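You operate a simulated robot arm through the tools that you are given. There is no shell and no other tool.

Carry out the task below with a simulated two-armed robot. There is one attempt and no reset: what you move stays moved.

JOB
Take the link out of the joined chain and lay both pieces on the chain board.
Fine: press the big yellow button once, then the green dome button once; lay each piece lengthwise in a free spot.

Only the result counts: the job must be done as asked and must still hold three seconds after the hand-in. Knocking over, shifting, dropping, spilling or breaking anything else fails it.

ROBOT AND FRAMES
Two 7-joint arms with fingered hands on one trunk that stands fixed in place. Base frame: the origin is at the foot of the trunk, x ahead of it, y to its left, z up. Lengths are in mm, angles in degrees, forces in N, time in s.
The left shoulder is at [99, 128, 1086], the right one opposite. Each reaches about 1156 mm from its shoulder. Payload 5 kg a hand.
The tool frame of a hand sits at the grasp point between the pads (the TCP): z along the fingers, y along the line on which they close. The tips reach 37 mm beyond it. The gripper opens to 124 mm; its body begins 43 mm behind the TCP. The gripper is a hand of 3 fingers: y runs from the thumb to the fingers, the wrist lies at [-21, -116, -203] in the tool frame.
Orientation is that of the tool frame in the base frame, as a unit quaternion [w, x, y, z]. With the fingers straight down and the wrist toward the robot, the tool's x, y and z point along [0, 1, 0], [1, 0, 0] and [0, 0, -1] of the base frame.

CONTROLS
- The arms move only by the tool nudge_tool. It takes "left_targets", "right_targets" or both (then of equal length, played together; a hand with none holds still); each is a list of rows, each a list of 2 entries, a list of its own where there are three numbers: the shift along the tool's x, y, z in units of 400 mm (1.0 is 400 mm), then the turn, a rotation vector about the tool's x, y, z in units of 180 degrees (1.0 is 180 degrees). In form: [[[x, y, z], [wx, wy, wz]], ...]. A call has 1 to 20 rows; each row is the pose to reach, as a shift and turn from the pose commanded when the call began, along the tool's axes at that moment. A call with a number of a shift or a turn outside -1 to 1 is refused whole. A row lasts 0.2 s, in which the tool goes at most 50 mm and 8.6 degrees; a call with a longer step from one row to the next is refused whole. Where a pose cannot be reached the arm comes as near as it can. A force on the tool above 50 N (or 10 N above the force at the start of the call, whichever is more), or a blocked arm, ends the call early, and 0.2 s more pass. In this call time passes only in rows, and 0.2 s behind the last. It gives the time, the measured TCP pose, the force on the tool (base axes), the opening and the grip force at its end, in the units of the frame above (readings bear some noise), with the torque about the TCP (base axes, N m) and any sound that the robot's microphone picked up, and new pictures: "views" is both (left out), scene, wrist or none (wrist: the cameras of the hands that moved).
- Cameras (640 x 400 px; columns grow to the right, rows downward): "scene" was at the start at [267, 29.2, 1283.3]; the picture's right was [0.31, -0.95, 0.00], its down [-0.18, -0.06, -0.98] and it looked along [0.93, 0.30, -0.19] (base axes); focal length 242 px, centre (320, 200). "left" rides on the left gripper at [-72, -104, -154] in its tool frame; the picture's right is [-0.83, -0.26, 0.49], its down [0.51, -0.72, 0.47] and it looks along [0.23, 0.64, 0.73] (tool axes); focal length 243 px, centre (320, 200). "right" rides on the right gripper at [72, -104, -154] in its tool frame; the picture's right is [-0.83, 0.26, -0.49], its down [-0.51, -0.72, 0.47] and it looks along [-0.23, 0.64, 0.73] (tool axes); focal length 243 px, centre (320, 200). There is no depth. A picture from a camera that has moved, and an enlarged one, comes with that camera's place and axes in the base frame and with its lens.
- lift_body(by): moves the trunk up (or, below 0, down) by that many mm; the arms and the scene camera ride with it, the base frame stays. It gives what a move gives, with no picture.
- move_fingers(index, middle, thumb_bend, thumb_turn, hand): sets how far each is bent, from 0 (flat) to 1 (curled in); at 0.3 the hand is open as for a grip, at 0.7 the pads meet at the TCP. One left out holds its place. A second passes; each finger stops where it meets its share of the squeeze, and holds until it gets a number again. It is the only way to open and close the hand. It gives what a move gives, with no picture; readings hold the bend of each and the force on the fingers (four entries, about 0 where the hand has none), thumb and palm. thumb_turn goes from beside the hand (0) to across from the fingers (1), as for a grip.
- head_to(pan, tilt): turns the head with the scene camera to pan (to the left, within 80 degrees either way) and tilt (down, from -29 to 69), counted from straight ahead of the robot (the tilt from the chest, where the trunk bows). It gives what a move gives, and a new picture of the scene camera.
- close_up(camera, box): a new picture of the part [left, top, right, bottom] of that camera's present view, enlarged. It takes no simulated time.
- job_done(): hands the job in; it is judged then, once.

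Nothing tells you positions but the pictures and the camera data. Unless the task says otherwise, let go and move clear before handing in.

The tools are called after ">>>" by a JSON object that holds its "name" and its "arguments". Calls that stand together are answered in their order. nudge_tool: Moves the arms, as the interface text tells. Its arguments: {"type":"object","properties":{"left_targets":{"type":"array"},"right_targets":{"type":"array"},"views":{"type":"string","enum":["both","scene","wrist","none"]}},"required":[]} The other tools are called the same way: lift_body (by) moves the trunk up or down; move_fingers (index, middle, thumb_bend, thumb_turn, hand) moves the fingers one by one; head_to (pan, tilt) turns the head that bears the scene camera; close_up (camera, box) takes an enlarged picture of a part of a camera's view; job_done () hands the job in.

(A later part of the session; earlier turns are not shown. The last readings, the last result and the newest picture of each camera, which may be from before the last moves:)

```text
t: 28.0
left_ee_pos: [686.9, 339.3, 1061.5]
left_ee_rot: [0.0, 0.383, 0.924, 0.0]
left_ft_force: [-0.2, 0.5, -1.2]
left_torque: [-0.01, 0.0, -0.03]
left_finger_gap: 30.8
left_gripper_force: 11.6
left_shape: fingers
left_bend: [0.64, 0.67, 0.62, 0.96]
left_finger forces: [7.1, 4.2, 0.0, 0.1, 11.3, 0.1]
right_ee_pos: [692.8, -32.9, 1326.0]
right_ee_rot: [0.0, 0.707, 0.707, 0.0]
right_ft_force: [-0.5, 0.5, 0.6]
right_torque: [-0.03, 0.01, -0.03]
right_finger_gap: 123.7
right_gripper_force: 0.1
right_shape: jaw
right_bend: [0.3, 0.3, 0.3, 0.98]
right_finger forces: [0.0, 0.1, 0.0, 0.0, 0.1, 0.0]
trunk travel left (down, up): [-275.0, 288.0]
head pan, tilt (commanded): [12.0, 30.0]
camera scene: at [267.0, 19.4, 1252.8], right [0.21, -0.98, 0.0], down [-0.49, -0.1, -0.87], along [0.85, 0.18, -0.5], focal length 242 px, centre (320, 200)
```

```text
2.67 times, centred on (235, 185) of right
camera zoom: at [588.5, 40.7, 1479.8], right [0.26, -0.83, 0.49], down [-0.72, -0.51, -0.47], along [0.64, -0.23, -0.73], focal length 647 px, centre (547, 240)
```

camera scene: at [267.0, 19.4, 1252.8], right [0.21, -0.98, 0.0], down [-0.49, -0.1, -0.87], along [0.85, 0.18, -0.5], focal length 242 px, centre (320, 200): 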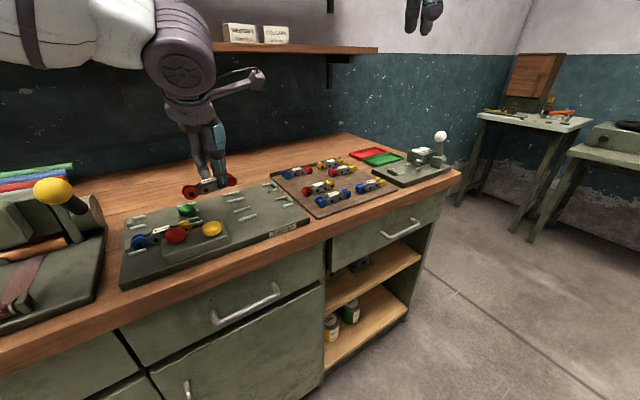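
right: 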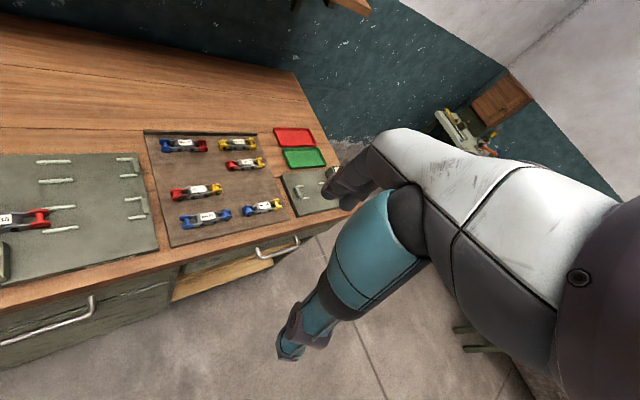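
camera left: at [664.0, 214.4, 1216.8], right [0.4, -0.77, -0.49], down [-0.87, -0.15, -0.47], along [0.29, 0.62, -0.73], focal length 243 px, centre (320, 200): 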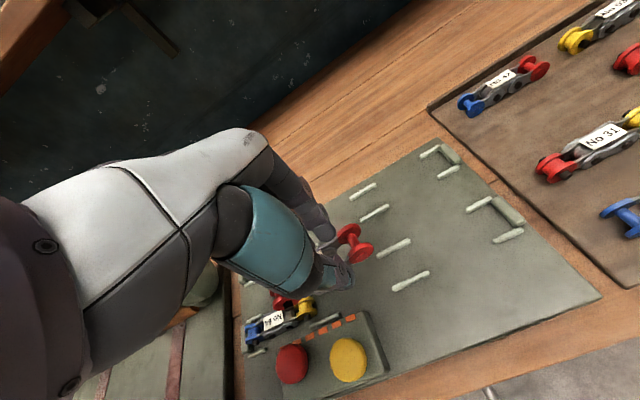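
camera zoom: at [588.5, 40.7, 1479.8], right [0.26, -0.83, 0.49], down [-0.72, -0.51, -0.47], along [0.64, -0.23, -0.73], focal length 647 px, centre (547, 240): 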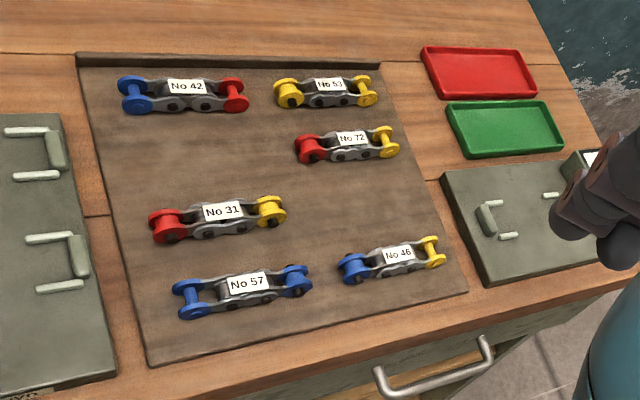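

The free spots come out near s=524, d=816 (left column, between No 42 and No 31) and s=664, d=747 (right column, between No 72 and No 46). I'll carry No 35 over to the first, shifting the right hand aside at the same time.

>>> {"name": "nudge_tool", "arguments": {"left_targets": [[[-0.1049, 0.0319, -0.02], [0, 0, 0]], [[-0.2097, 0.0639, -0.03], [0, 0, 0]], [[-0.3146, 0.0958, -0.03], [0, 0, 0]], [[-0.4194, 0.1277, -0.03], [0, 0, 0]], [[-0.5243, 0.1596, -0.03], [0, 0, 0]], [[-0.6291, 0.1916, -0.03], [0, 0, 0]], [[-0.734, 0.2235, -0.03], [0, 0, 0]]], "right_targets": [[[-0.05, 0, 0], [0, 0, 0]], [[-0.1, 0, 0], [0, 0, 0]], [[-0.15, 0, 0], [0, 0, 0]], [[-0.2, 0, 0], [0, 0, 0]], [[-0.25, 0, 0], [0, 0, 0]], [[-0.3, 0, 0], [0, 0, 0]], [[-0.3, 0, 0], [0, 0, 0]]], "views": "both"}}

>>> {"name": "close_up", "arguments": {"camera": "scene", "box": [210, 100, 430, 240]}}

>>> {"name": "close_up", "arguments": {"camera": "left", "box": [200, 130, 450, 370]}}

```text
t: 29.6
left_ee_pos: [919.2, 219.0, 1073.1]
left_ee_rot: [-0.001, 0.382, 0.924, 0.0]
left_ft_force: [-0.4, 0.0, -3.5]
left_torque: [0.0, -0.01, -0.01]
left_finger_gap: 30.5
left_gripper_force: 10.9
left_shape: fingers
left_bend: [0.64, 0.67, 0.62, 0.96]
left_finger forces: [7.2, 4.1, 0.0, 0.0, 11.3, 0.0]
left hand out of reach, approached as far as the arm can: row 7
right_ee_pos: [693.4, -151.3, 1327.2]
right_ee_rot: [0.0, 0.707, 0.707, 0.0]
right_ft_force: [0.2, 0.0, -0.3]
right_torque: [-0.02, 0.03, -0.02]
right_finger_gap: 123.7
right_gripper_force: 0.1
right_shape: jaw
right_bend: [0.3, 0.3, 0.3, 0.98]
right_finger forces: [0.0, 0.1, 0.1, 0.1, 0.0, 0.0]
trunk travel left (down, up): [-275.0, 288.0]
head pan, tilt (commanded): [12.0, 30.0]
camera scene: at [267.8, 20.5, 1252.6], right [0.21, -0.98, 0.0], down [-0.49, -0.1, -0.87], along [0.85, 0.18, -0.5], focal length 242 px, centre (320, 200)
camera right: at [590.0, -77.5, 1480.0], right [0.26, -0.83, 0.49], down [-0.72, -0.51, -0.47], along [0.64, -0.23, -0.73], focal length 243 px, centre (320, 200)
camera left: at [897.6, 93.5, 1228.1], right [0.4, -0.77, -0.49], down [-0.87, -0.15, -0.47], along [0.29, 0.62, -0.73], focal length 243 px, centre (320, 200)
```

scene: 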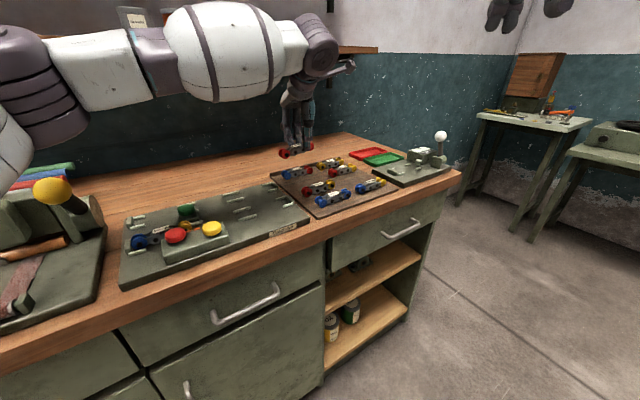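
right: 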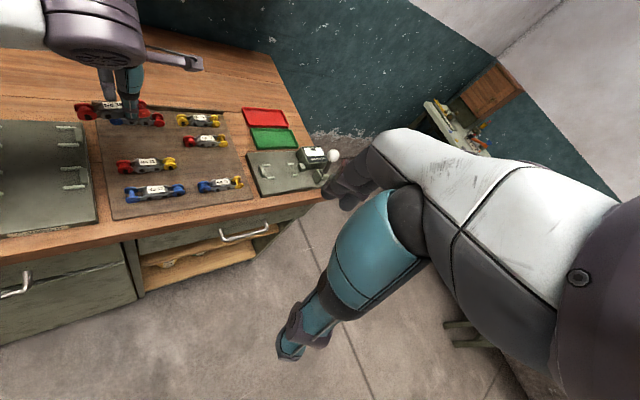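
left: 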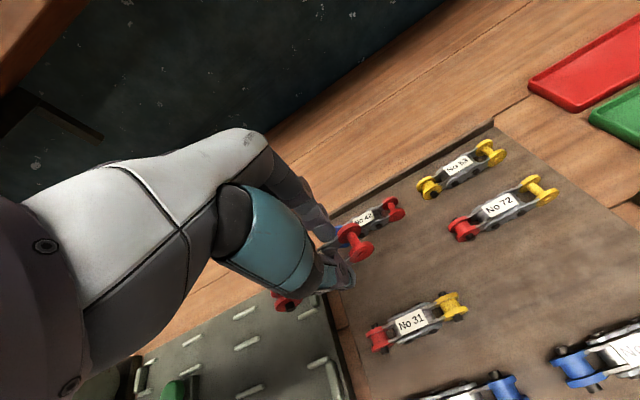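

```text
2.86 times, centred on (320, 170) of scene
camera zoom: at [267.8, 20.5, 1252.6], right [0.21, -0.98, 0.0], down [-0.49, -0.1, -0.87], along [0.85, 0.18, -0.5], focal length 692 px, centre (320, 286)
```

zoom: 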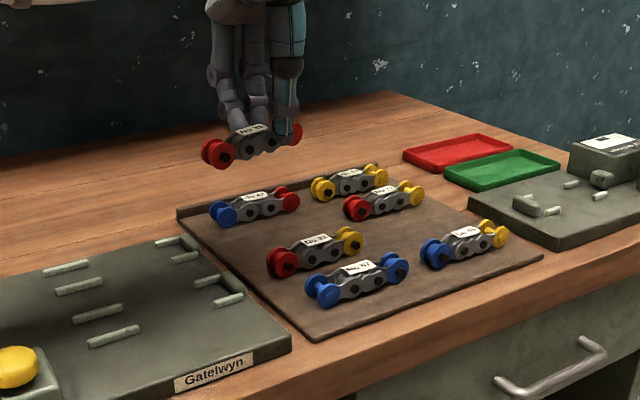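

```text
1.67 times, centred on (325, 250) of left
camera zoom: at [897.6, 93.5, 1228.1], right [0.4, -0.77, -0.49], down [-0.87, -0.15, -0.47], along [0.29, 0.62, -0.73], focal length 404 px, centre (312, 117)
```

zoom: 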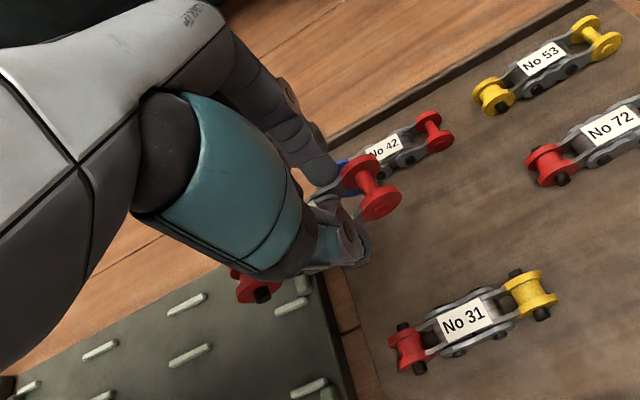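

The left arm stopped short of the spot (out of reach in this posture). The shoulder is low relative to the wrist, so I'll raise the trunk by 150 mm and try again.

>>> {"name": "lift_body", "arguments": {"by": 150}}

```text
t: 31.3
left_ee_pos: [891.0, 217.4, 1326.3]
left_ee_rot: [0.06, 0.38, 0.923, 0.025]
left_ft_force: [-0.4, -1.2, -1.5]
left_torque: [0.0, -0.01, 0.01]
left_finger_gap: 30.3
left_gripper_force: 10.8
left_shape: fingers
left_bend: [0.64, 0.67, 0.62, 0.96]
left_finger forces: [7.1, 4.0, 0.1, 0.0, 11.3, 0.0]
right_ee_pos: [694.1, -152.8, 1475.2]
right_ee_rot: [0.0, 0.706, 0.708, -0.001]
right_ft_force: [0.9, -0.3, -0.6]
right_torque: [0.0, 0.01, -0.02]
right_finger_gap: 123.5
right_gripper_force: 0.1
right_shape: jaw
right_bend: [0.3, 0.3, 0.3, 0.98]
right_finger forces: [0.1, 0.0, 0.0, 0.0, 0.0, 0.0]
trunk travel left (down, up): [-425.0, 138.0]
head pan, tilt (commanded): [12.0, 30.0]
```

The left hand rose more than the trunk and tilted slightly; let me look at the state before going on.

>>> {"name": "nudge_tool", "arguments": {"left_targets": [[[0, 0, 0], [0, 0, 0]]], "views": "both"}}

```text
t: 31.7
left_ee_pos: [890.6, 216.9, 1328.2]
left_ee_rot: [0.062, 0.381, 0.922, 0.025]
left_ft_force: [-0.6, 0.1, -1.9]
left_torque: [-0.02, -0.05, -0.02]
left_finger_gap: 30.2
left_gripper_force: 11.1
left_shape: fingers
left_bend: [0.64, 0.67, 0.62, 0.96]
left_finger forces: [7.1, 4.0, 0.1, 0.1, 11.4, 0.0]
right_ee_pos: [692.3, -152.0, 1477.1]
right_ee_rot: [0.001, 0.707, 0.707, 0.0]
right_ft_force: [0.5, -0.7, -0.4]
right_torque: [-0.04, 0.02, -0.02]
right_finger_gap: 123.8
right_gripper_force: 0.0
right_shape: jaw
right_bend: [0.3, 0.3, 0.3, 0.98]
right_finger forces: [0.0, 0.0, 0.0, 0.0, 0.0, 0.1]
trunk travel left (down, up): [-425.0, 138.0]
head pan, tilt (commanded): [12.0, 30.0]
camera scene: at [227.3, 19.4, 1407.4], right [0.21, -0.98, 0.0], down [-0.49, -0.1, -0.87], along [0.85, 0.18, -0.5], focal length 242 px, centre (320, 200)
camera left: at [847.6, 91.7, 1478.6], right [0.46, -0.77, -0.43], down [-0.8, -0.15, -0.58], along [0.38, 0.62, -0.69], focal length 243 px, centre (320, 200)
```

scene: 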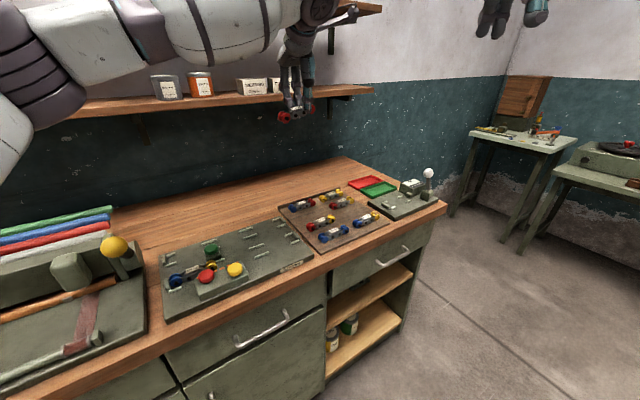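
left: 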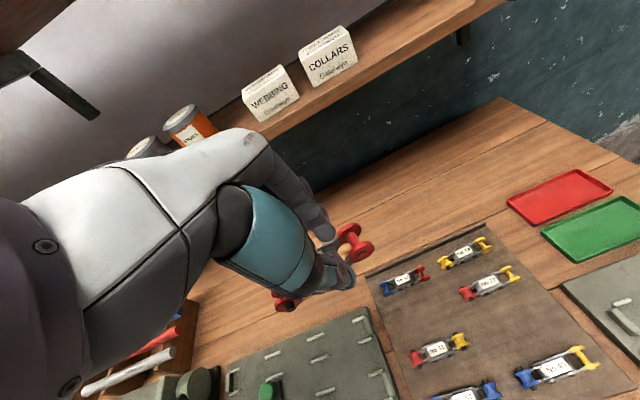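

The arm was fully stretched: the wrist limit is about 780 mm from the shoulder, so straight-down at that spot is just beyond it. I'll first bring the left hand back to an easily reachable pose.

>>> {"name": "nudge_tool", "arguments": {"left_targets": [[[0.08, 0, 0], [0, 0, 0]], [[0.16, 0, 0], [0, 0, 0]], [[0.24, 0, 0], [0, 0, 0]], [[0.32, 0, 0], [0, 0, 0]], [[0.4, 0, 0], [0, 0, 0]], [[0.48, 0, 0], [0, 0, 0]]], "views": "both"}}

```text
t: 33.1
left_ee_pos: [753.9, 355.8, 1311.2]
left_ee_rot: [0.063, 0.382, 0.922, 0.025]
left_ft_force: [0.4, 1.0, -2.1]
left_torque: [-0.06, -0.05, 0.04]
left_finger_gap: 30.5
left_gripper_force: 11.4
left_shape: fingers
left_bend: [0.64, 0.67, 0.62, 0.96]
left_finger forces: [7.2, 4.0, 0.1, 0.0, 11.5, 0.1]
right_ee_pos: [692.1, -152.1, 1477.2]
right_ee_rot: [0.002, 0.707, 0.708, 0.0]
right_ft_force: [0.1, -0.7, 0.5]
right_torque: [0.01, 0.01, 0.01]
right_finger_gap: 123.6
right_gripper_force: 0.1
right_shape: jaw
right_bend: [0.3, 0.3, 0.3, 0.98]
right_finger forces: [0.1, 0.0, 0.1, 0.0, 0.0, 0.1]
trunk travel left (down, up): [-425.0, 138.0]
head pan, tilt (commanded): [12.0, 30.0]
camera scene: at [226.8, 20.4, 1407.5], right [0.21, -0.98, 0.0], down [-0.49, -0.1, -0.87], along [0.85, 0.18, -0.5], focal length 242 px, centre (320, 200)
camera left: at [711.8, 229.2, 1460.9], right [0.46, -0.77, -0.43], down [-0.8, -0.15, -0.58], along [0.38, 0.62, -0.69], focal length 243 px, centre (320, 200)
```

scene: 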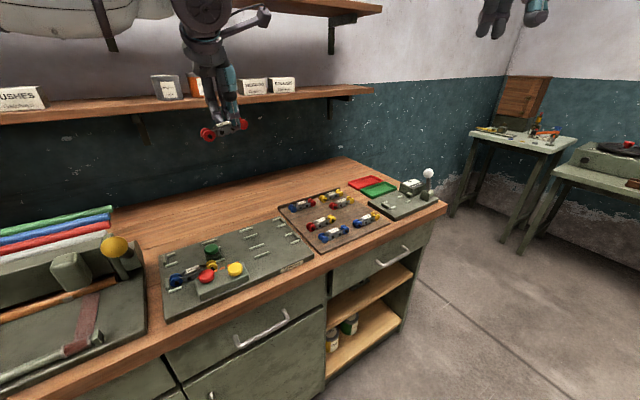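
left: 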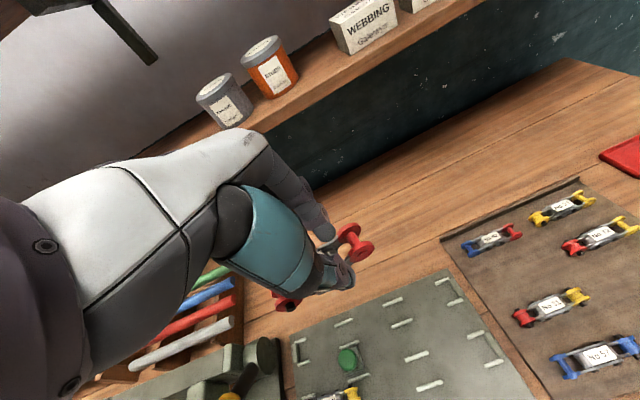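

The commanded pose follows the reached one. I'll lower the trunk back to its original height, then use a slight outward tilt of the hand (about 12°) so the wrist stays within reach.

>>> {"name": "lift_body", "arguments": {"by": -150}}

>>> {"name": "nudge_tool", "arguments": {"left_targets": [[[0, 0, 0], [-0.0184, 0.0151, 0.0018]], [[0, 0, 0], [-0.0368, 0.0302, 0.0037]]], "views": "both"}}

```text
t: 34.9
left_ee_pos: [755.6, 352.9, 1160.5]
left_ee_rot: [0.061, 0.383, 0.922, 0.025]
left_ft_force: [0.1, 0.0, -2.3]
left_torque: [0.0, -0.02, -0.03]
left_finger_gap: 30.3
left_gripper_force: 11.2
left_shape: fingers
left_bend: [0.64, 0.67, 0.62, 0.96]
left_finger forces: [7.2, 4.1, 0.1, 0.0, 11.5, 0.1]
right_ee_pos: [690.9, -152.4, 1329.2]
right_ee_rot: [0.001, 0.707, 0.707, 0.001]
right_ft_force: [0.3, -0.5, -0.1]
right_torque: [0.03, -0.01, -0.03]
right_finger_gap: 123.7
right_gripper_force: 0.1
right_shape: jaw
right_bend: [0.3, 0.3, 0.3, 0.98]
right_finger forces: [0.1, 0.0, 0.1, 0.0, 0.0, 0.1]
trunk travel left (down, up): [-275.0, 288.0]
head pan, tilt (commanded): [12.0, 30.0]
```

```text
t: 35.5
left_ee_pos: [755.7, 352.7, 1161.2]
left_ee_rot: [0.039, 0.381, 0.919, 0.097]
left_ft_force: [-0.5, -1.0, -1.6]
left_torque: [-0.03, -0.02, -0.02]
left_finger_gap: 30.3
left_gripper_force: 11.5
left_shape: fingers
left_bend: [0.64, 0.67, 0.62, 0.96]
left_finger forces: [7.1, 3.8, 0.1, 0.1, 11.5, 0.0]
right_ee_pos: [692.7, -152.3, 1327.3]
right_ee_rot: [0.0, 0.707, 0.707, 0.0]
right_ft_force: [-0.6, 0.5, 0.2]
right_torque: [0.02, -0.03, 0.02]
right_finger_gap: 123.6
right_gripper_force: 0.1
right_shape: jaw
right_bend: [0.3, 0.3, 0.3, 0.98]
right_finger forces: [0.0, 0.1, 0.0, 0.0, 0.0, 0.0]
trunk travel left (down, up): [-275.0, 288.0]
head pan, tilt (commanded): [12.0, 30.0]
camera scene: at [266.8, 18.8, 1252.9], right [0.21, -0.98, 0.0], down [-0.49, -0.1, -0.87], along [0.85, 0.18, -0.5], focal length 242 px, centre (320, 200)
camera left: at [712.6, 205.6, 1289.3], right [0.48, -0.69, -0.54], down [-0.79, -0.07, -0.61], along [0.39, 0.72, -0.58], focal length 243 px, centre (320, 200)
```

scene: 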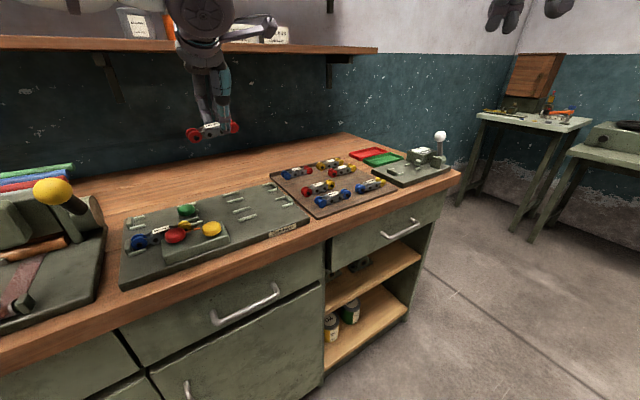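
left: 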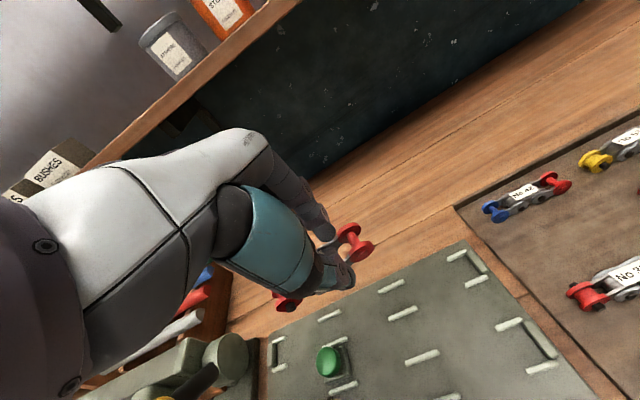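

The tilt is set as planned. Now carry No 35 along the row corridor to hover over the free spot.

>>> {"name": "nudge_tool", "arguments": {"left_targets": [[[-0.0975, -0.0005, 0.0592], [0, 0, 0]], [[-0.195, -0.0009, 0.1184], [0, 0, 0]], [[-0.2925, -0.0014, 0.1776], [0, 0, 0]], [[-0.39, -0.0018, 0.2368], [0, 0, 0]], [[-0.4875, -0.0023, 0.296], [0, 0, 0]], [[-0.5575, -0.0088, 0.3265], [0, 0, 0]], [[-0.6275, -0.0153, 0.357], [0, 0, 0]]], "views": "both"}}

>>> {"name": "close_up", "arguments": {"camera": "scene", "box": [230, 120, 410, 240]}}

>>> {"name": "close_up", "arguments": {"camera": "left", "box": [200, 130, 500, 370]}}

>>> {"name": "close_up", "arguments": {"camera": "right", "box": [60, 70, 270, 230]}}

```text
t: 37.1
left_ee_pos: [929.9, 212.6, 1031.2]
left_ee_rot: [0.037, 0.38, 0.919, 0.097]
left_ft_force: [1.4, -0.2, -3.0]
left_torque: [-0.03, -0.04, 0.01]
left_finger_gap: 30.2
left_gripper_force: 11.2
left_shape: fingers
left_bend: [0.64, 0.67, 0.63, 0.96]
left_finger forces: [7.0, 3.9, 0.0, 0.1, 11.4, 0.0]
left hand out of reach, approached as far as the arm can: row 7
right_ee_pos: [693.3, -152.4, 1326.6]
right_ee_rot: [0.001, 0.707, 0.707, 0.0]
right_ft_force: [-0.4, -0.4, 1.0]
right_torque: [0.03, -0.02, 0.02]
right_finger_gap: 123.7
right_gripper_force: 0.0
right_shape: jaw
right_bend: [0.3, 0.3, 0.3, 0.98]
right_finger forces: [0.1, 0.0, 0.0, 0.1, 0.0, 0.0]
trunk travel left (down, up): [-275.0, 288.0]
head pan, tilt (commanded): [12.0, 30.0]
camera scene: at [266.9, 19.4, 1252.9], right [0.21, -0.98, 0.0], down [-0.49, -0.1, -0.87], along [0.85, 0.18, -0.5], focal length 242 px, centre (320, 200)
camera left: at [886.5, 65.6, 1160.5], right [0.48, -0.69, -0.54], down [-0.79, -0.07, -0.61], along [0.39, 0.72, -0.58], focal length 243 px, centre (320, 200)
```

scene: 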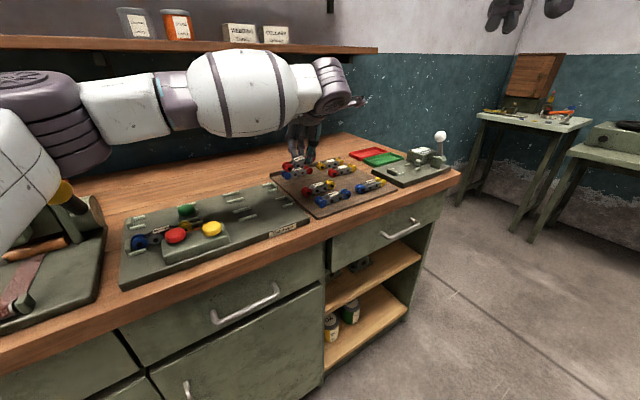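
left: 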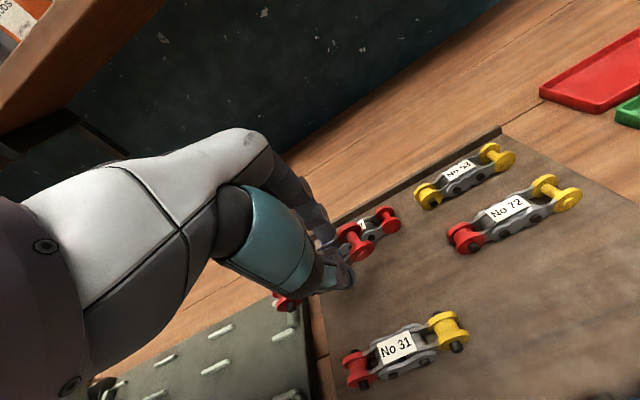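

```text
3.33 times, centred on (320, 180) of scene
camera zoom: at [266.9, 19.4, 1252.9], right [0.21, -0.98, 0.0], down [-0.49, -0.1, -0.87], along [0.85, 0.18, -0.5], focal length 808 px, centre (320, 267)
```

zoom: 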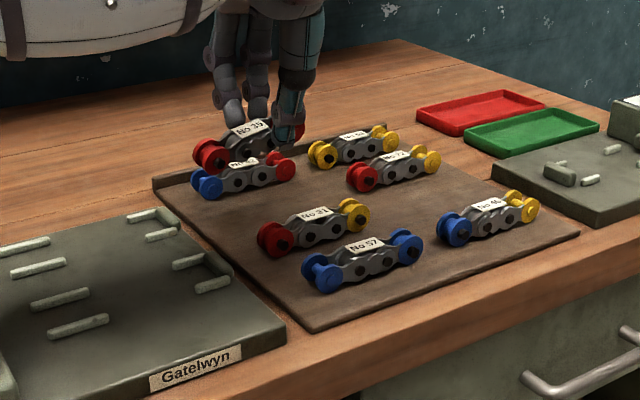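

```text
1.67 times, centred on (350, 250) of left
camera zoom: at [886.5, 65.6, 1160.5], right [0.48, -0.69, -0.54], down [-0.79, -0.07, -0.61], along [0.39, 0.72, -0.58], focal length 404 px, centre (270, 117)
```

zoom: 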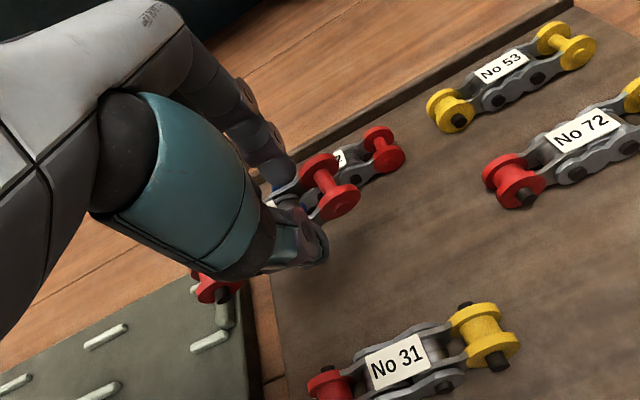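

```text
2.50 times, centred on (165, 150) of right
camera zoom: at [588.3, -79.1, 1480.0], right [0.26, -0.83, 0.49], down [-0.72, -0.51, -0.47], along [0.64, -0.23, -0.73], focal length 606 px, centre (708, 325)
```

zoom: 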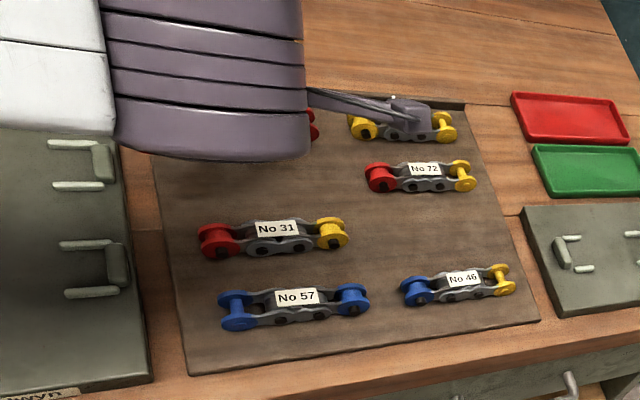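

The left arm again stops near s=507 (about 30 mm short), so it's a wrist-angle limit. I'll test whether a little lower gives more reach.

>>> {"name": "nudge_tool", "arguments": {"left_targets": [[[0, -0.0104, 0.0489], [0, 0, 0]], [[-0.0125, -0.0156, 0.0734], [0, 0, 0]], [[-0.025, -0.0182, 0.0856], [0, 0, 0]], [[-0.05, -0.0182, 0.0856], [0, 0, 0]]], "views": "scene"}}

>>> {"name": "close_up", "arguments": {"camera": "scene", "box": [230, 120, 410, 240]}}

>>> {"name": "close_up", "arguments": {"camera": "left", "box": [200, 130, 500, 370]}}

```text
t: 38.1
left_ee_pos: [934.5, 208.8, 1000.2]
left_ee_rot: [0.039, 0.382, 0.918, 0.097]
left_ft_force: [0.2, 0.4, -2.2]
left_torque: [-0.06, -0.01, 0.0]
left_finger_gap: 30.3
left_gripper_force: 11.0
left_shape: fingers
left_bend: [0.64, 0.67, 0.63, 0.96]
left_finger forces: [7.0, 4.0, 0.0, 0.0, 11.5, 0.0]
left hand out of reach, approached as far as the arm can: row 3, 4
right_ee_pos: [692.8, -152.1, 1326.3]
right_ee_rot: [0.0, 0.707, 0.707, 0.001]
right_ft_force: [-0.5, 0.1, -0.4]
right_torque: [-0.03, 0.02, 0.0]
right_finger_gap: 123.4
right_gripper_force: 0.1
right_shape: jaw
right_bend: [0.3, 0.3, 0.3, 0.98]
right_finger forces: [0.1, 0.0, 0.0, 0.0, 0.1, 0.0]
trunk travel left (down, up): [-275.0, 288.0]
head pan, tilt (commanded): [12.0, 30.0]
camera scene: at [267.4, 19.4, 1252.7], right [0.21, -0.98, 0.0], down [-0.49, -0.1, -0.87], along [0.85, 0.18, -0.5], focal length 242 px, centre (320, 200)
```

scene: 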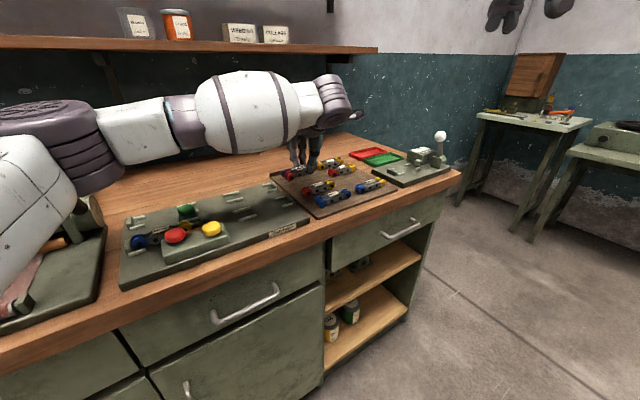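

```text
3.33 times, centred on (320, 180) of scene
camera zoom: at [267.4, 19.4, 1252.7], right [0.21, -0.98, 0.0], down [-0.49, -0.1, -0.87], along [0.85, 0.18, -0.5], focal length 808 px, centre (320, 267)
```

zoom: 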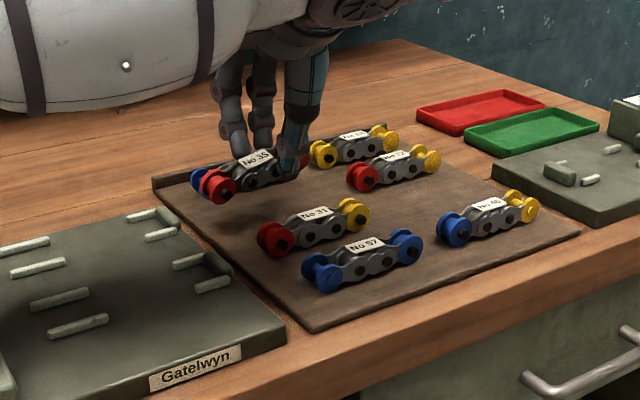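

```text
1.67 times, centred on (350, 250) of left
camera zoom: at [890.3, 62.8, 1130.2], right [0.48, -0.7, -0.54], down [-0.79, -0.07, -0.61], along [0.39, 0.71, -0.58], focal length 404 px, centre (270, 117)
```

zoom: 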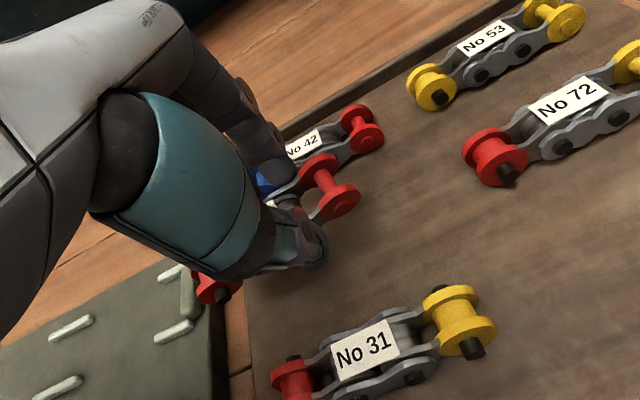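

It reaches s≈513 here, putting the piece centre near s=498: on the board in the right row but off-centre to the left. I'll set it down here, then re-grip it by its left half and shift it right into the middle of the spot. Lowering now.

>>> {"name": "nudge_tool", "arguments": {"left_targets": [[[0, -0.0065, 0.0306], [0, 0, 0]], [[0, -0.0109, 0.0513], [0, 0, 0]], [[0, -0.013, 0.0611], [0, 0, 0]], [[0, -0.0145, 0.0685], [0, 0, 0]], [[0, -0.0156, 0.0734], [0, 0, 0]]], "views": "scene"}}

>>> {"name": "close_up", "arguments": {"camera": "scene", "box": [250, 130, 370, 210]}}

>>> {"name": "close_up", "arguments": {"camera": "left", "box": [200, 130, 500, 370]}}

```text
t: 39.3
left_ee_pos: [932.9, 210.6, 972.0]
left_ee_rot: [0.039, 0.382, 0.918, 0.098]
left_ft_force: [-0.1, 0.1, -2.0]
left_torque: [-0.01, 0.0, 0.0]
left_finger_gap: 30.2
left_gripper_force: 11.2
left_shape: fingers
left_bend: [0.64, 0.67, 0.63, 0.96]
left_finger forces: [6.9, 4.3, 0.1, 0.1, 11.4, 0.0]
right_ee_pos: [693.1, -151.4, 1326.7]
right_ee_rot: [0.0, 0.707, 0.707, -0.001]
right_ft_force: [-0.5, -0.2, -0.2]
right_torque: [-0.01, 0.0, -0.02]
right_finger_gap: 123.6
right_gripper_force: 0.0
right_shape: jaw
right_bend: [0.3, 0.3, 0.3, 0.98]
right_finger forces: [0.0, 0.0, 0.0, 0.1, 0.1, 0.0]
trunk travel left (down, up): [-275.0, 288.0]
head pan, tilt (commanded): [12.0, 30.0]
camera scene: at [267.2, 19.4, 1252.7], right [0.21, -0.98, 0.0], down [-0.49, -0.1, -0.87], along [0.85, 0.18, -0.5], focal length 242 px, centre (320, 200)
```

scene: 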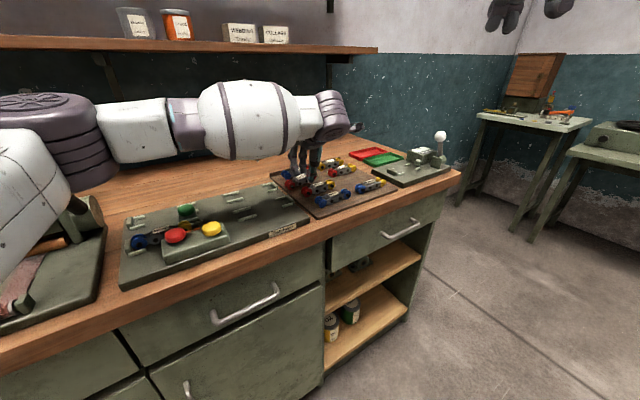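

```text
5.00 times, centred on (310, 170) of scene
camera zoom: at [267.2, 19.4, 1252.7], right [0.21, -0.98, 0.0], down [-0.49, -0.1, -0.87], along [0.85, 0.18, -0.5], focal length 1212 px, centre (370, 350)
```

zoom: 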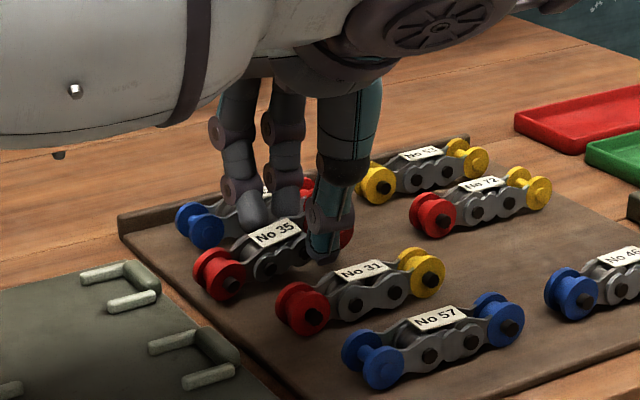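

```text
1.67 times, centred on (350, 250) of left
camera zoom: at [890.0, 63.0, 1100.5], right [0.48, -0.7, -0.54], down [-0.79, -0.07, -0.61], along [0.39, 0.71, -0.58], focal length 404 px, centre (270, 117)
```

zoom: 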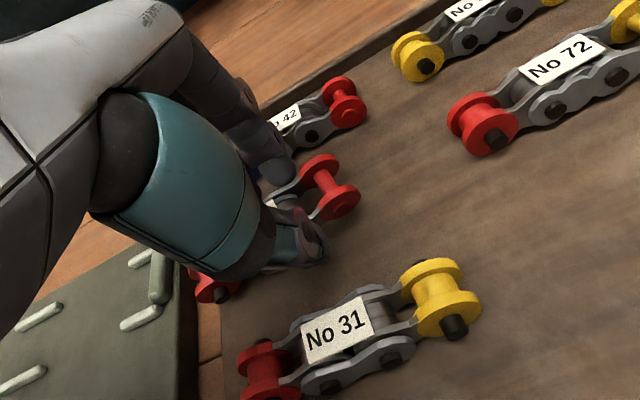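

Not yet touching (the force still shows the piece's weight). I'll lower in 2 mm steps.

>>> {"name": "nudge_tool", "arguments": {"left_targets": [[[0, -0.001, 0.0049], [0, 0, 0]], [[0, -0.002, 0.0098], [0, 0, 0]], [[0, -0.003, 0.0147], [0, 0, 0]]], "views": "none"}}

>>> {"name": "close_up", "arguments": {"camera": "scene", "box": [250, 130, 370, 210]}}

```text
t: 40.1
left_ee_pos: [932.6, 209.4, 966.0]
left_ee_rot: [0.04, 0.382, 0.918, 0.096]
left_ft_force: [0.4, 0.3, 0.0]
left_torque: [0.03, 0.1, -0.01]
left_finger_gap: 30.3
left_gripper_force: 12.0
left_shape: fingers
left_bend: [0.64, 0.67, 0.63, 0.96]
left_finger forces: [6.2, 6.1, 0.0, 0.0, 11.7, 0.0]
right_ee_pos: [693.8, -152.6, 1326.5]
right_ee_rot: [0.0, 0.707, 0.707, 0.0]
right_ft_force: [0.7, -0.1, 1.0]
right_torque: [0.02, -0.01, 0.01]
right_finger_gap: 123.5
right_gripper_force: 0.1
right_shape: jaw
right_bend: [0.3, 0.3, 0.3, 0.98]
right_finger forces: [0.0, 0.1, 0.0, 0.0, 0.0, 0.0]
trunk travel left (down, up): [-275.0, 288.0]
head pan, tilt (commanded): [12.0, 30.0]
```

```text
5.00 times, centred on (310, 170) of scene
camera zoom: at [267.0, 19.3, 1252.8], right [0.21, -0.98, 0.0], down [-0.49, -0.1, -0.87], along [0.85, 0.18, -0.5], focal length 1212 px, centre (370, 350)
```

zoom: 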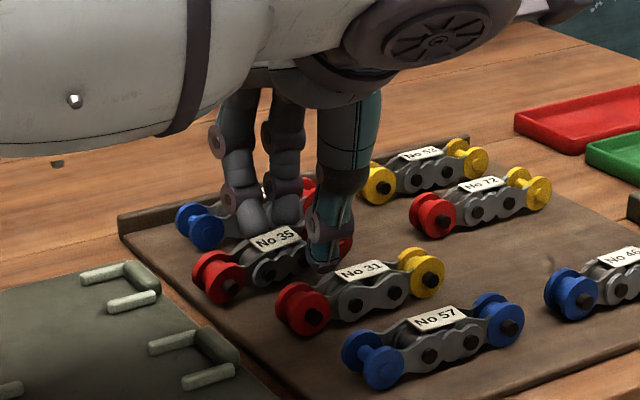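

First contact with the board at TCP z≈966. A few more millimetres to level the piece.

>>> {"name": "nudge_tool", "arguments": {"left_targets": [[[0, -0.001, 0.0049], [0, 0, 0]], [[0, -0.002, 0.0098], [0, 0, 0]]], "views": "none"}}

>>> {"name": "close_up", "arguments": {"camera": "scene", "box": [250, 130, 370, 210]}}

>>> {"name": "close_up", "arguments": {"camera": "left", "box": [200, 130, 500, 370]}}

```text
t: 40.7
left_ee_pos: [933.0, 208.5, 963.9]
left_ee_rot: [0.04, 0.382, 0.918, 0.097]
left_ft_force: [1.9, 1.2, 9.9]
left_torque: [0.06, -0.01, -0.08]
left_finger_gap: 30.3
left_gripper_force: 13.7
left_shape: fingers
left_bend: [0.64, 0.66, 0.64, 0.96]
left_finger forces: [8.3, 7.4, 0.0, 0.0, 11.4, 0.0]
right_ee_pos: [691.5, -152.4, 1328.5]
right_ee_rot: [0.001, 0.708, 0.707, 0.001]
right_ft_force: [0.2, 0.4, -0.2]
right_torque: [0.0, 0.05, -0.01]
right_finger_gap: 123.9
right_gripper_force: 0.0
right_shape: jaw
right_bend: [0.3, 0.3, 0.3, 0.98]
right_finger forces: [0.0, 0.1, 0.0, 0.1, 0.1, 0.1]
trunk travel left (down, up): [-275.0, 288.0]
head pan, tilt (commanded): [12.0, 30.0]
```

```text
5.00 times, centred on (310, 170) of scene
camera zoom: at [265.9, 19.1, 1253.2], right [0.21, -0.98, 0.0], down [-0.49, -0.1, -0.87], along [0.85, 0.18, -0.5], focal length 1212 px, centre (370, 350)
```

zoom: 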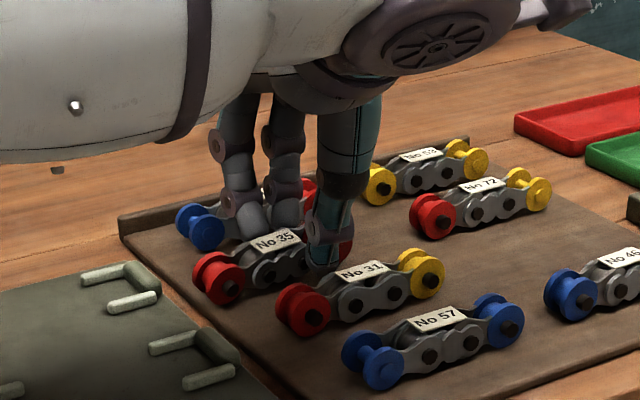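

```text
1.67 times, centred on (350, 250) of left
camera zoom: at [889.1, 63.1, 1092.9], right [0.48, -0.7, -0.54], down [-0.79, -0.07, -0.61], along [0.39, 0.71, -0.58], focal length 404 px, centre (270, 117)
```

zoom: 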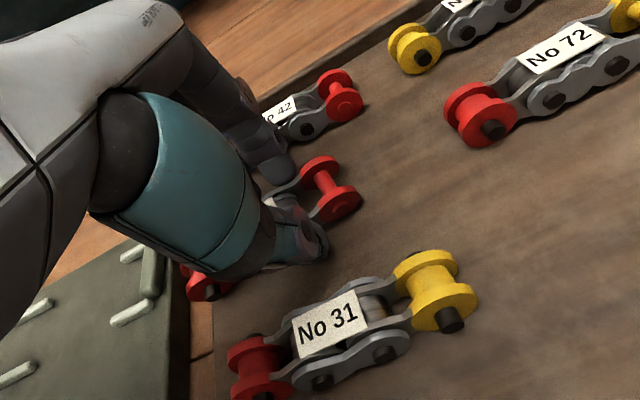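

About 10 N reaction: the piece rests on the board. I'll loosen the fingers slightly to let it settle.

>>> {"name": "move_fingers", "arguments": {"hand": "left", "index": 0.59, "middle": 0.59, "thumb_bend": 0.59}}

>>> {"name": "close_up", "arguments": {"camera": "scene", "box": [250, 130, 370, 210]}}

>>> {"name": "close_up", "arguments": {"camera": "left", "box": [200, 130, 500, 370]}}

```text
t: 41.7
left_ee_pos: [933.5, 208.4, 961.9]
left_ee_rot: [0.039, 0.382, 0.918, 0.097]
left_ft_force: [0.0, -0.1, 0.5]
left_torque: [0.0, 0.0, -0.01]
left_finger_gap: 39.5
left_gripper_force: 0.0
left_shape: fingers
left_bend: [0.59, 0.59, 0.59, 0.97]
left_finger forces: [0.0, 0.1, 0.0, 0.1, 0.1, 0.0]
right_ee_pos: [692.4, -152.1, 1326.8]
right_ee_rot: [-0.001, 0.707, 0.707, 0.0]
right_ft_force: [0.6, 0.1, 0.3]
right_torque: [-0.03, -0.04, 0.0]
right_finger_gap: 123.8
right_gripper_force: 0.0
right_shape: jaw
right_bend: [0.3, 0.3, 0.3, 0.98]
right_finger forces: [0.0, 0.0, 0.1, 0.0, 0.0, 0.0]
trunk travel left (down, up): [-275.0, 288.0]
head pan, tilt (commanded): [12.0, 30.0]
```

```text
5.00 times, centred on (310, 170) of scene
camera zoom: at [266.7, 19.3, 1252.9], right [0.21, -0.98, 0.0], down [-0.49, -0.1, -0.87], along [0.85, 0.18, -0.5], focal length 1212 px, centre (370, 350)
```

zoom: 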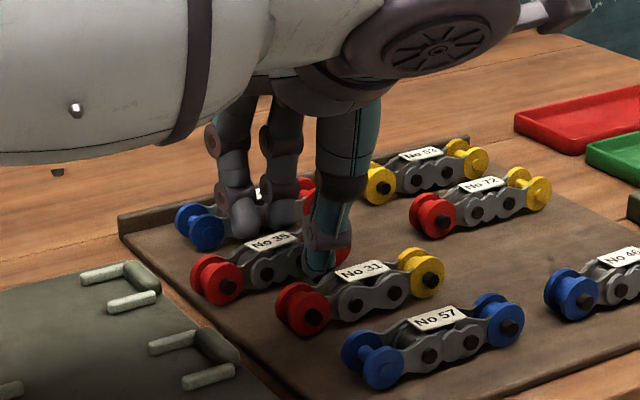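

```text
1.67 times, centred on (350, 250) of left
camera zoom: at [889.7, 63.1, 1090.7], right [0.48, -0.7, -0.54], down [-0.79, -0.07, -0.61], along [0.39, 0.71, -0.58], focal length 404 px, centre (270, 117)
```

zoom: 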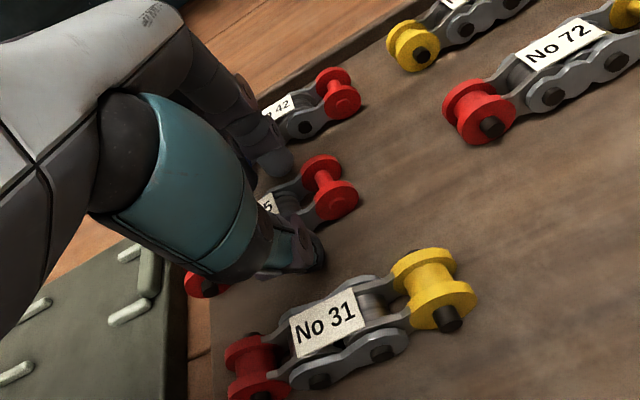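

No 35 lies flat on the board, centre about s=497. I'll raise the hand, shift it left along the piece, and re-grip the left half.

>>> {"name": "nudge_tool", "arguments": {"left_targets": [[[0, 0.0117, -0.055], [0, 0, 0]], [[0, 0.0234, -0.11], [0, 0, 0]], [[0.0768, 0.0166, -0.1115], [0, 0, 0]]], "views": "both"}}

>>> {"name": "close_up", "arguments": {"camera": "scene", "box": [250, 130, 370, 210]}}

>>> {"name": "close_up", "arguments": {"camera": "left", "box": [200, 130, 500, 370]}}

```text
t: 42.5
left_ee_pos: [907.6, 231.5, 1006.8]
left_ee_rot: [0.04, 0.381, 0.919, 0.096]
left_ft_force: [0.7, 0.9, 0.9]
left_torque: [-0.03, -0.04, 0.0]
left_finger_gap: 39.5
left_gripper_force: 0.0
left_shape: fingers
left_bend: [0.59, 0.59, 0.59, 0.97]
left_finger forces: [0.0, 0.0, 0.1, 0.1, 0.0, 0.0]
right_ee_pos: [690.0, -151.2, 1329.3]
right_ee_rot: [0.001, 0.707, 0.707, 0.001]
right_ft_force: [-0.5, -0.3, 0.1]
right_torque: [-0.05, -0.03, -0.03]
right_finger_gap: 123.7
right_gripper_force: 0.1
right_shape: jaw
right_bend: [0.3, 0.3, 0.3, 0.98]
right_finger forces: [0.0, 0.0, 0.0, 0.0, 0.0, 0.0]
trunk travel left (down, up): [-275.0, 288.0]
head pan, tilt (commanded): [12.0, 30.0]
camera scene: at [264.9, 20.3, 1253.4], right [0.21, -0.98, 0.0], down [-0.49, -0.1, -0.87], along [0.85, 0.18, -0.5], focal length 242 px, centre (320, 200)
camera left: at [863.6, 83.9, 1136.8], right [0.48, -0.7, -0.54], down [-0.79, -0.07, -0.61], along [0.39, 0.71, -0.58], focal length 243 px, centre (320, 200)
```

scene: 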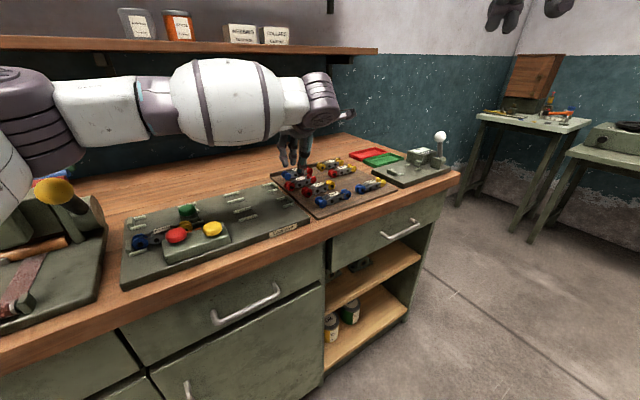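
left: 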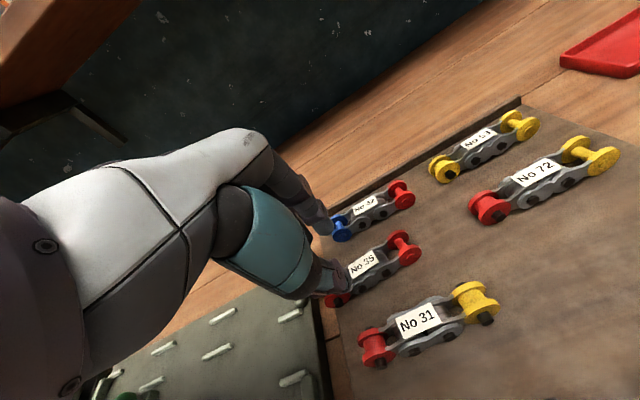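

```text
5.00 times, centred on (310, 170) of scene
camera zoom: at [264.9, 20.3, 1253.4], right [0.21, -0.98, 0.0], down [-0.49, -0.1, -0.87], along [0.85, 0.18, -0.5], focal length 1212 px, centre (370, 350)
```

zoom: 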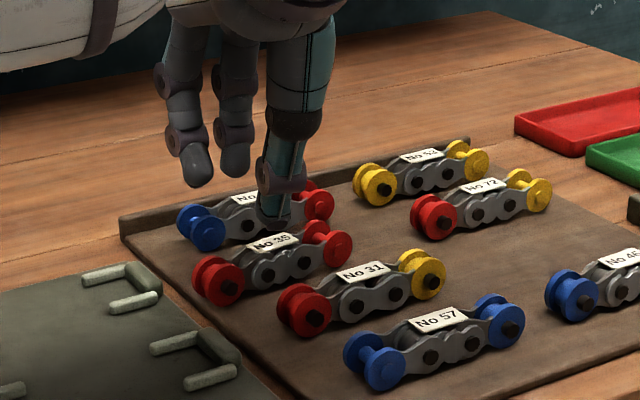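

```text
1.67 times, centred on (350, 250) of left
camera zoom: at [863.6, 83.9, 1136.8], right [0.48, -0.7, -0.54], down [-0.79, -0.07, -0.61], along [0.39, 0.71, -0.58], focal length 404 px, centre (270, 117)
```

zoom: 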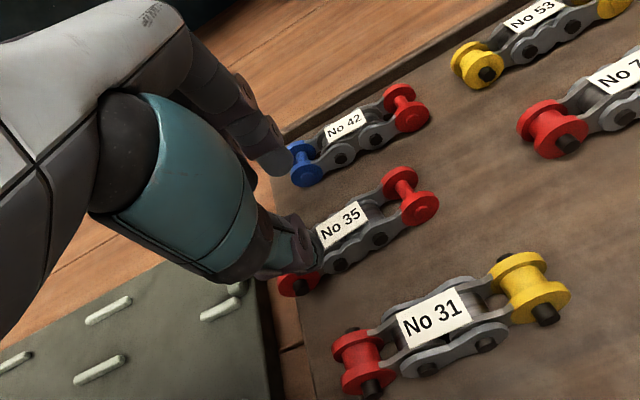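

Clear view: No 35 sits between No 42 and No 31 but about 25 mm too far left and slightly skewed. I'll open a little more, go down over its left half, and re-grip.

>>> {"name": "move_fingers", "arguments": {"hand": "left", "index": 0.56, "middle": 0.56, "thumb_bend": 0.56}}

>>> {"name": "nudge_tool", "arguments": {"left_targets": [[[0, -0.0073, -0.0016], [0, 0, 0]], [[0, -0.0203, 0.0595], [0, 0, 0]], [[0, -0.0275, 0.0937], [0, 0, 0]], [[0, -0.0301, 0.1055], [0, 0, 0]]], "views": "both"}}

>>> {"name": "close_up", "arguments": {"camera": "scene", "box": [250, 130, 370, 210]}}

>>> {"name": "close_up", "arguments": {"camera": "left", "box": [200, 130, 500, 370]}}

```text
t: 43.5
left_ee_pos: [908.6, 229.5, 1006.7]
left_ee_rot: [0.039, 0.381, 0.919, 0.097]
left_ft_force: [-0.1, 0.5, -0.2]
left_torque: [-0.03, 0.01, 0.03]
left_finger_gap: 48.3
left_gripper_force: 0.0
left_shape: fingers
left_bend: [0.56, 0.56, 0.56, 0.97]
left_finger forces: [0.0, 0.0, 0.0, 0.1, 0.0, 0.0]
right_ee_pos: [692.1, -152.8, 1326.3]
right_ee_rot: [0.001, 0.707, 0.707, 0.0]
right_ft_force: [0.1, 0.3, -0.2]
right_torque: [-0.02, 0.01, 0.0]
right_finger_gap: 123.8
right_gripper_force: 0.0
right_shape: jaw
right_bend: [0.3, 0.3, 0.3, 0.98]
right_finger forces: [0.0, 0.1, 0.0, 0.1, 0.1, 0.0]
trunk travel left (down, up): [-275.0, 288.0]
head pan, tilt (commanded): [12.0, 30.0]
```

```text
t: 44.5
left_ee_pos: [907.4, 227.5, 962.9]
left_ee_rot: [0.039, 0.381, 0.919, 0.097]
left_ft_force: [-0.2, -0.2, -0.3]
left_torque: [-0.03, 0.02, 0.01]
left_finger_gap: 48.4
left_gripper_force: 0.0
left_shape: fingers
left_bend: [0.56, 0.56, 0.56, 0.97]
left_finger forces: [0.0, 0.1, 0.1, 0.0, 0.0, 0.0]
right_ee_pos: [692.5, -151.4, 1326.9]
right_ee_rot: [-0.001, 0.707, 0.707, 0.0]
right_ft_force: [0.6, 0.1, -0.1]
right_torque: [0.03, -0.02, -0.04]
right_finger_gap: 123.6
right_gripper_force: 0.2
right_shape: jaw
right_bend: [0.3, 0.3, 0.3, 0.98]
right_finger forces: [0.0, 0.1, 0.0, 0.0, 0.0, 0.1]
trunk travel left (down, up): [-275.0, 288.0]
head pan, tilt (commanded): [12.0, 30.0]
camera scene: at [266.7, 19.2, 1252.9], right [0.21, -0.98, 0.0], down [-0.49, -0.1, -0.87], along [0.85, 0.18, -0.5], focal length 242 px, centre (320, 200)
camera left: at [864.1, 81.1, 1092.6], right [0.48, -0.7, -0.54], down [-0.79, -0.07, -0.61], along [0.39, 0.72, -0.58], focal length 243 px, centre (320, 200)
```

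scene: 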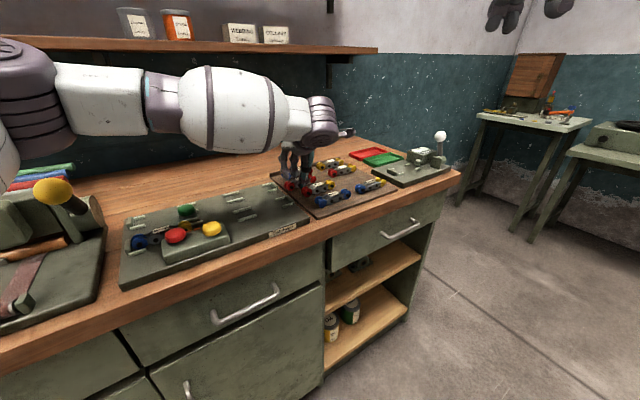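
left: 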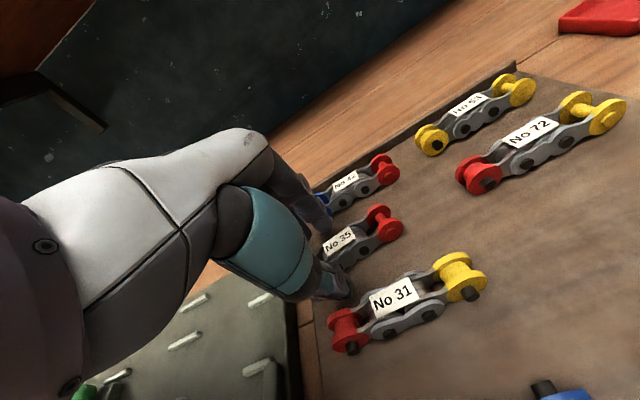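

```text
5.00 times, centred on (310, 170) of scene
camera zoom: at [266.7, 19.2, 1252.9], right [0.21, -0.98, 0.0], down [-0.49, -0.1, -0.87], along [0.85, 0.18, -0.5], focal length 1212 px, centre (370, 350)
```

zoom: 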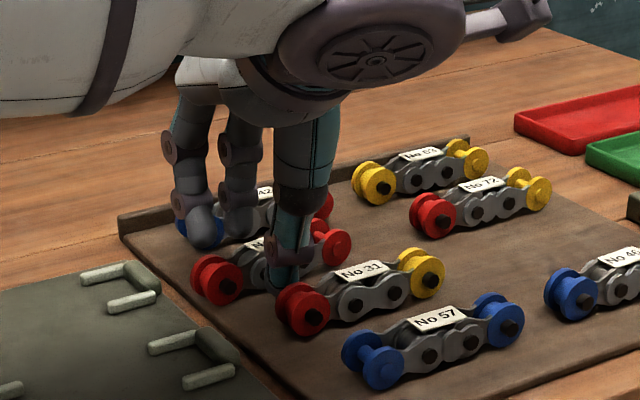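

```text
1.67 times, centred on (350, 250) of left
camera zoom: at [864.1, 81.1, 1092.6], right [0.48, -0.7, -0.54], down [-0.79, -0.07, -0.61], along [0.39, 0.72, -0.58], focal length 404 px, centre (270, 117)
```

zoom: 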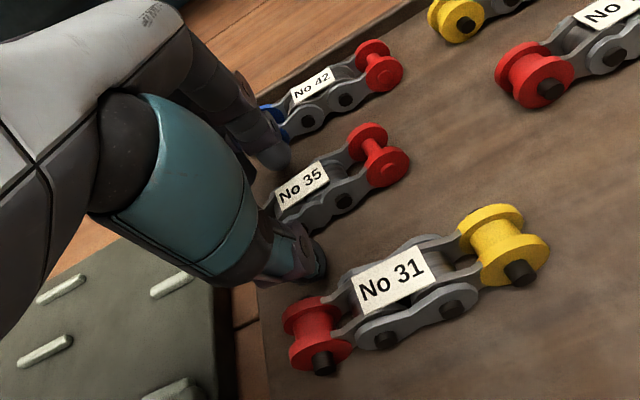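

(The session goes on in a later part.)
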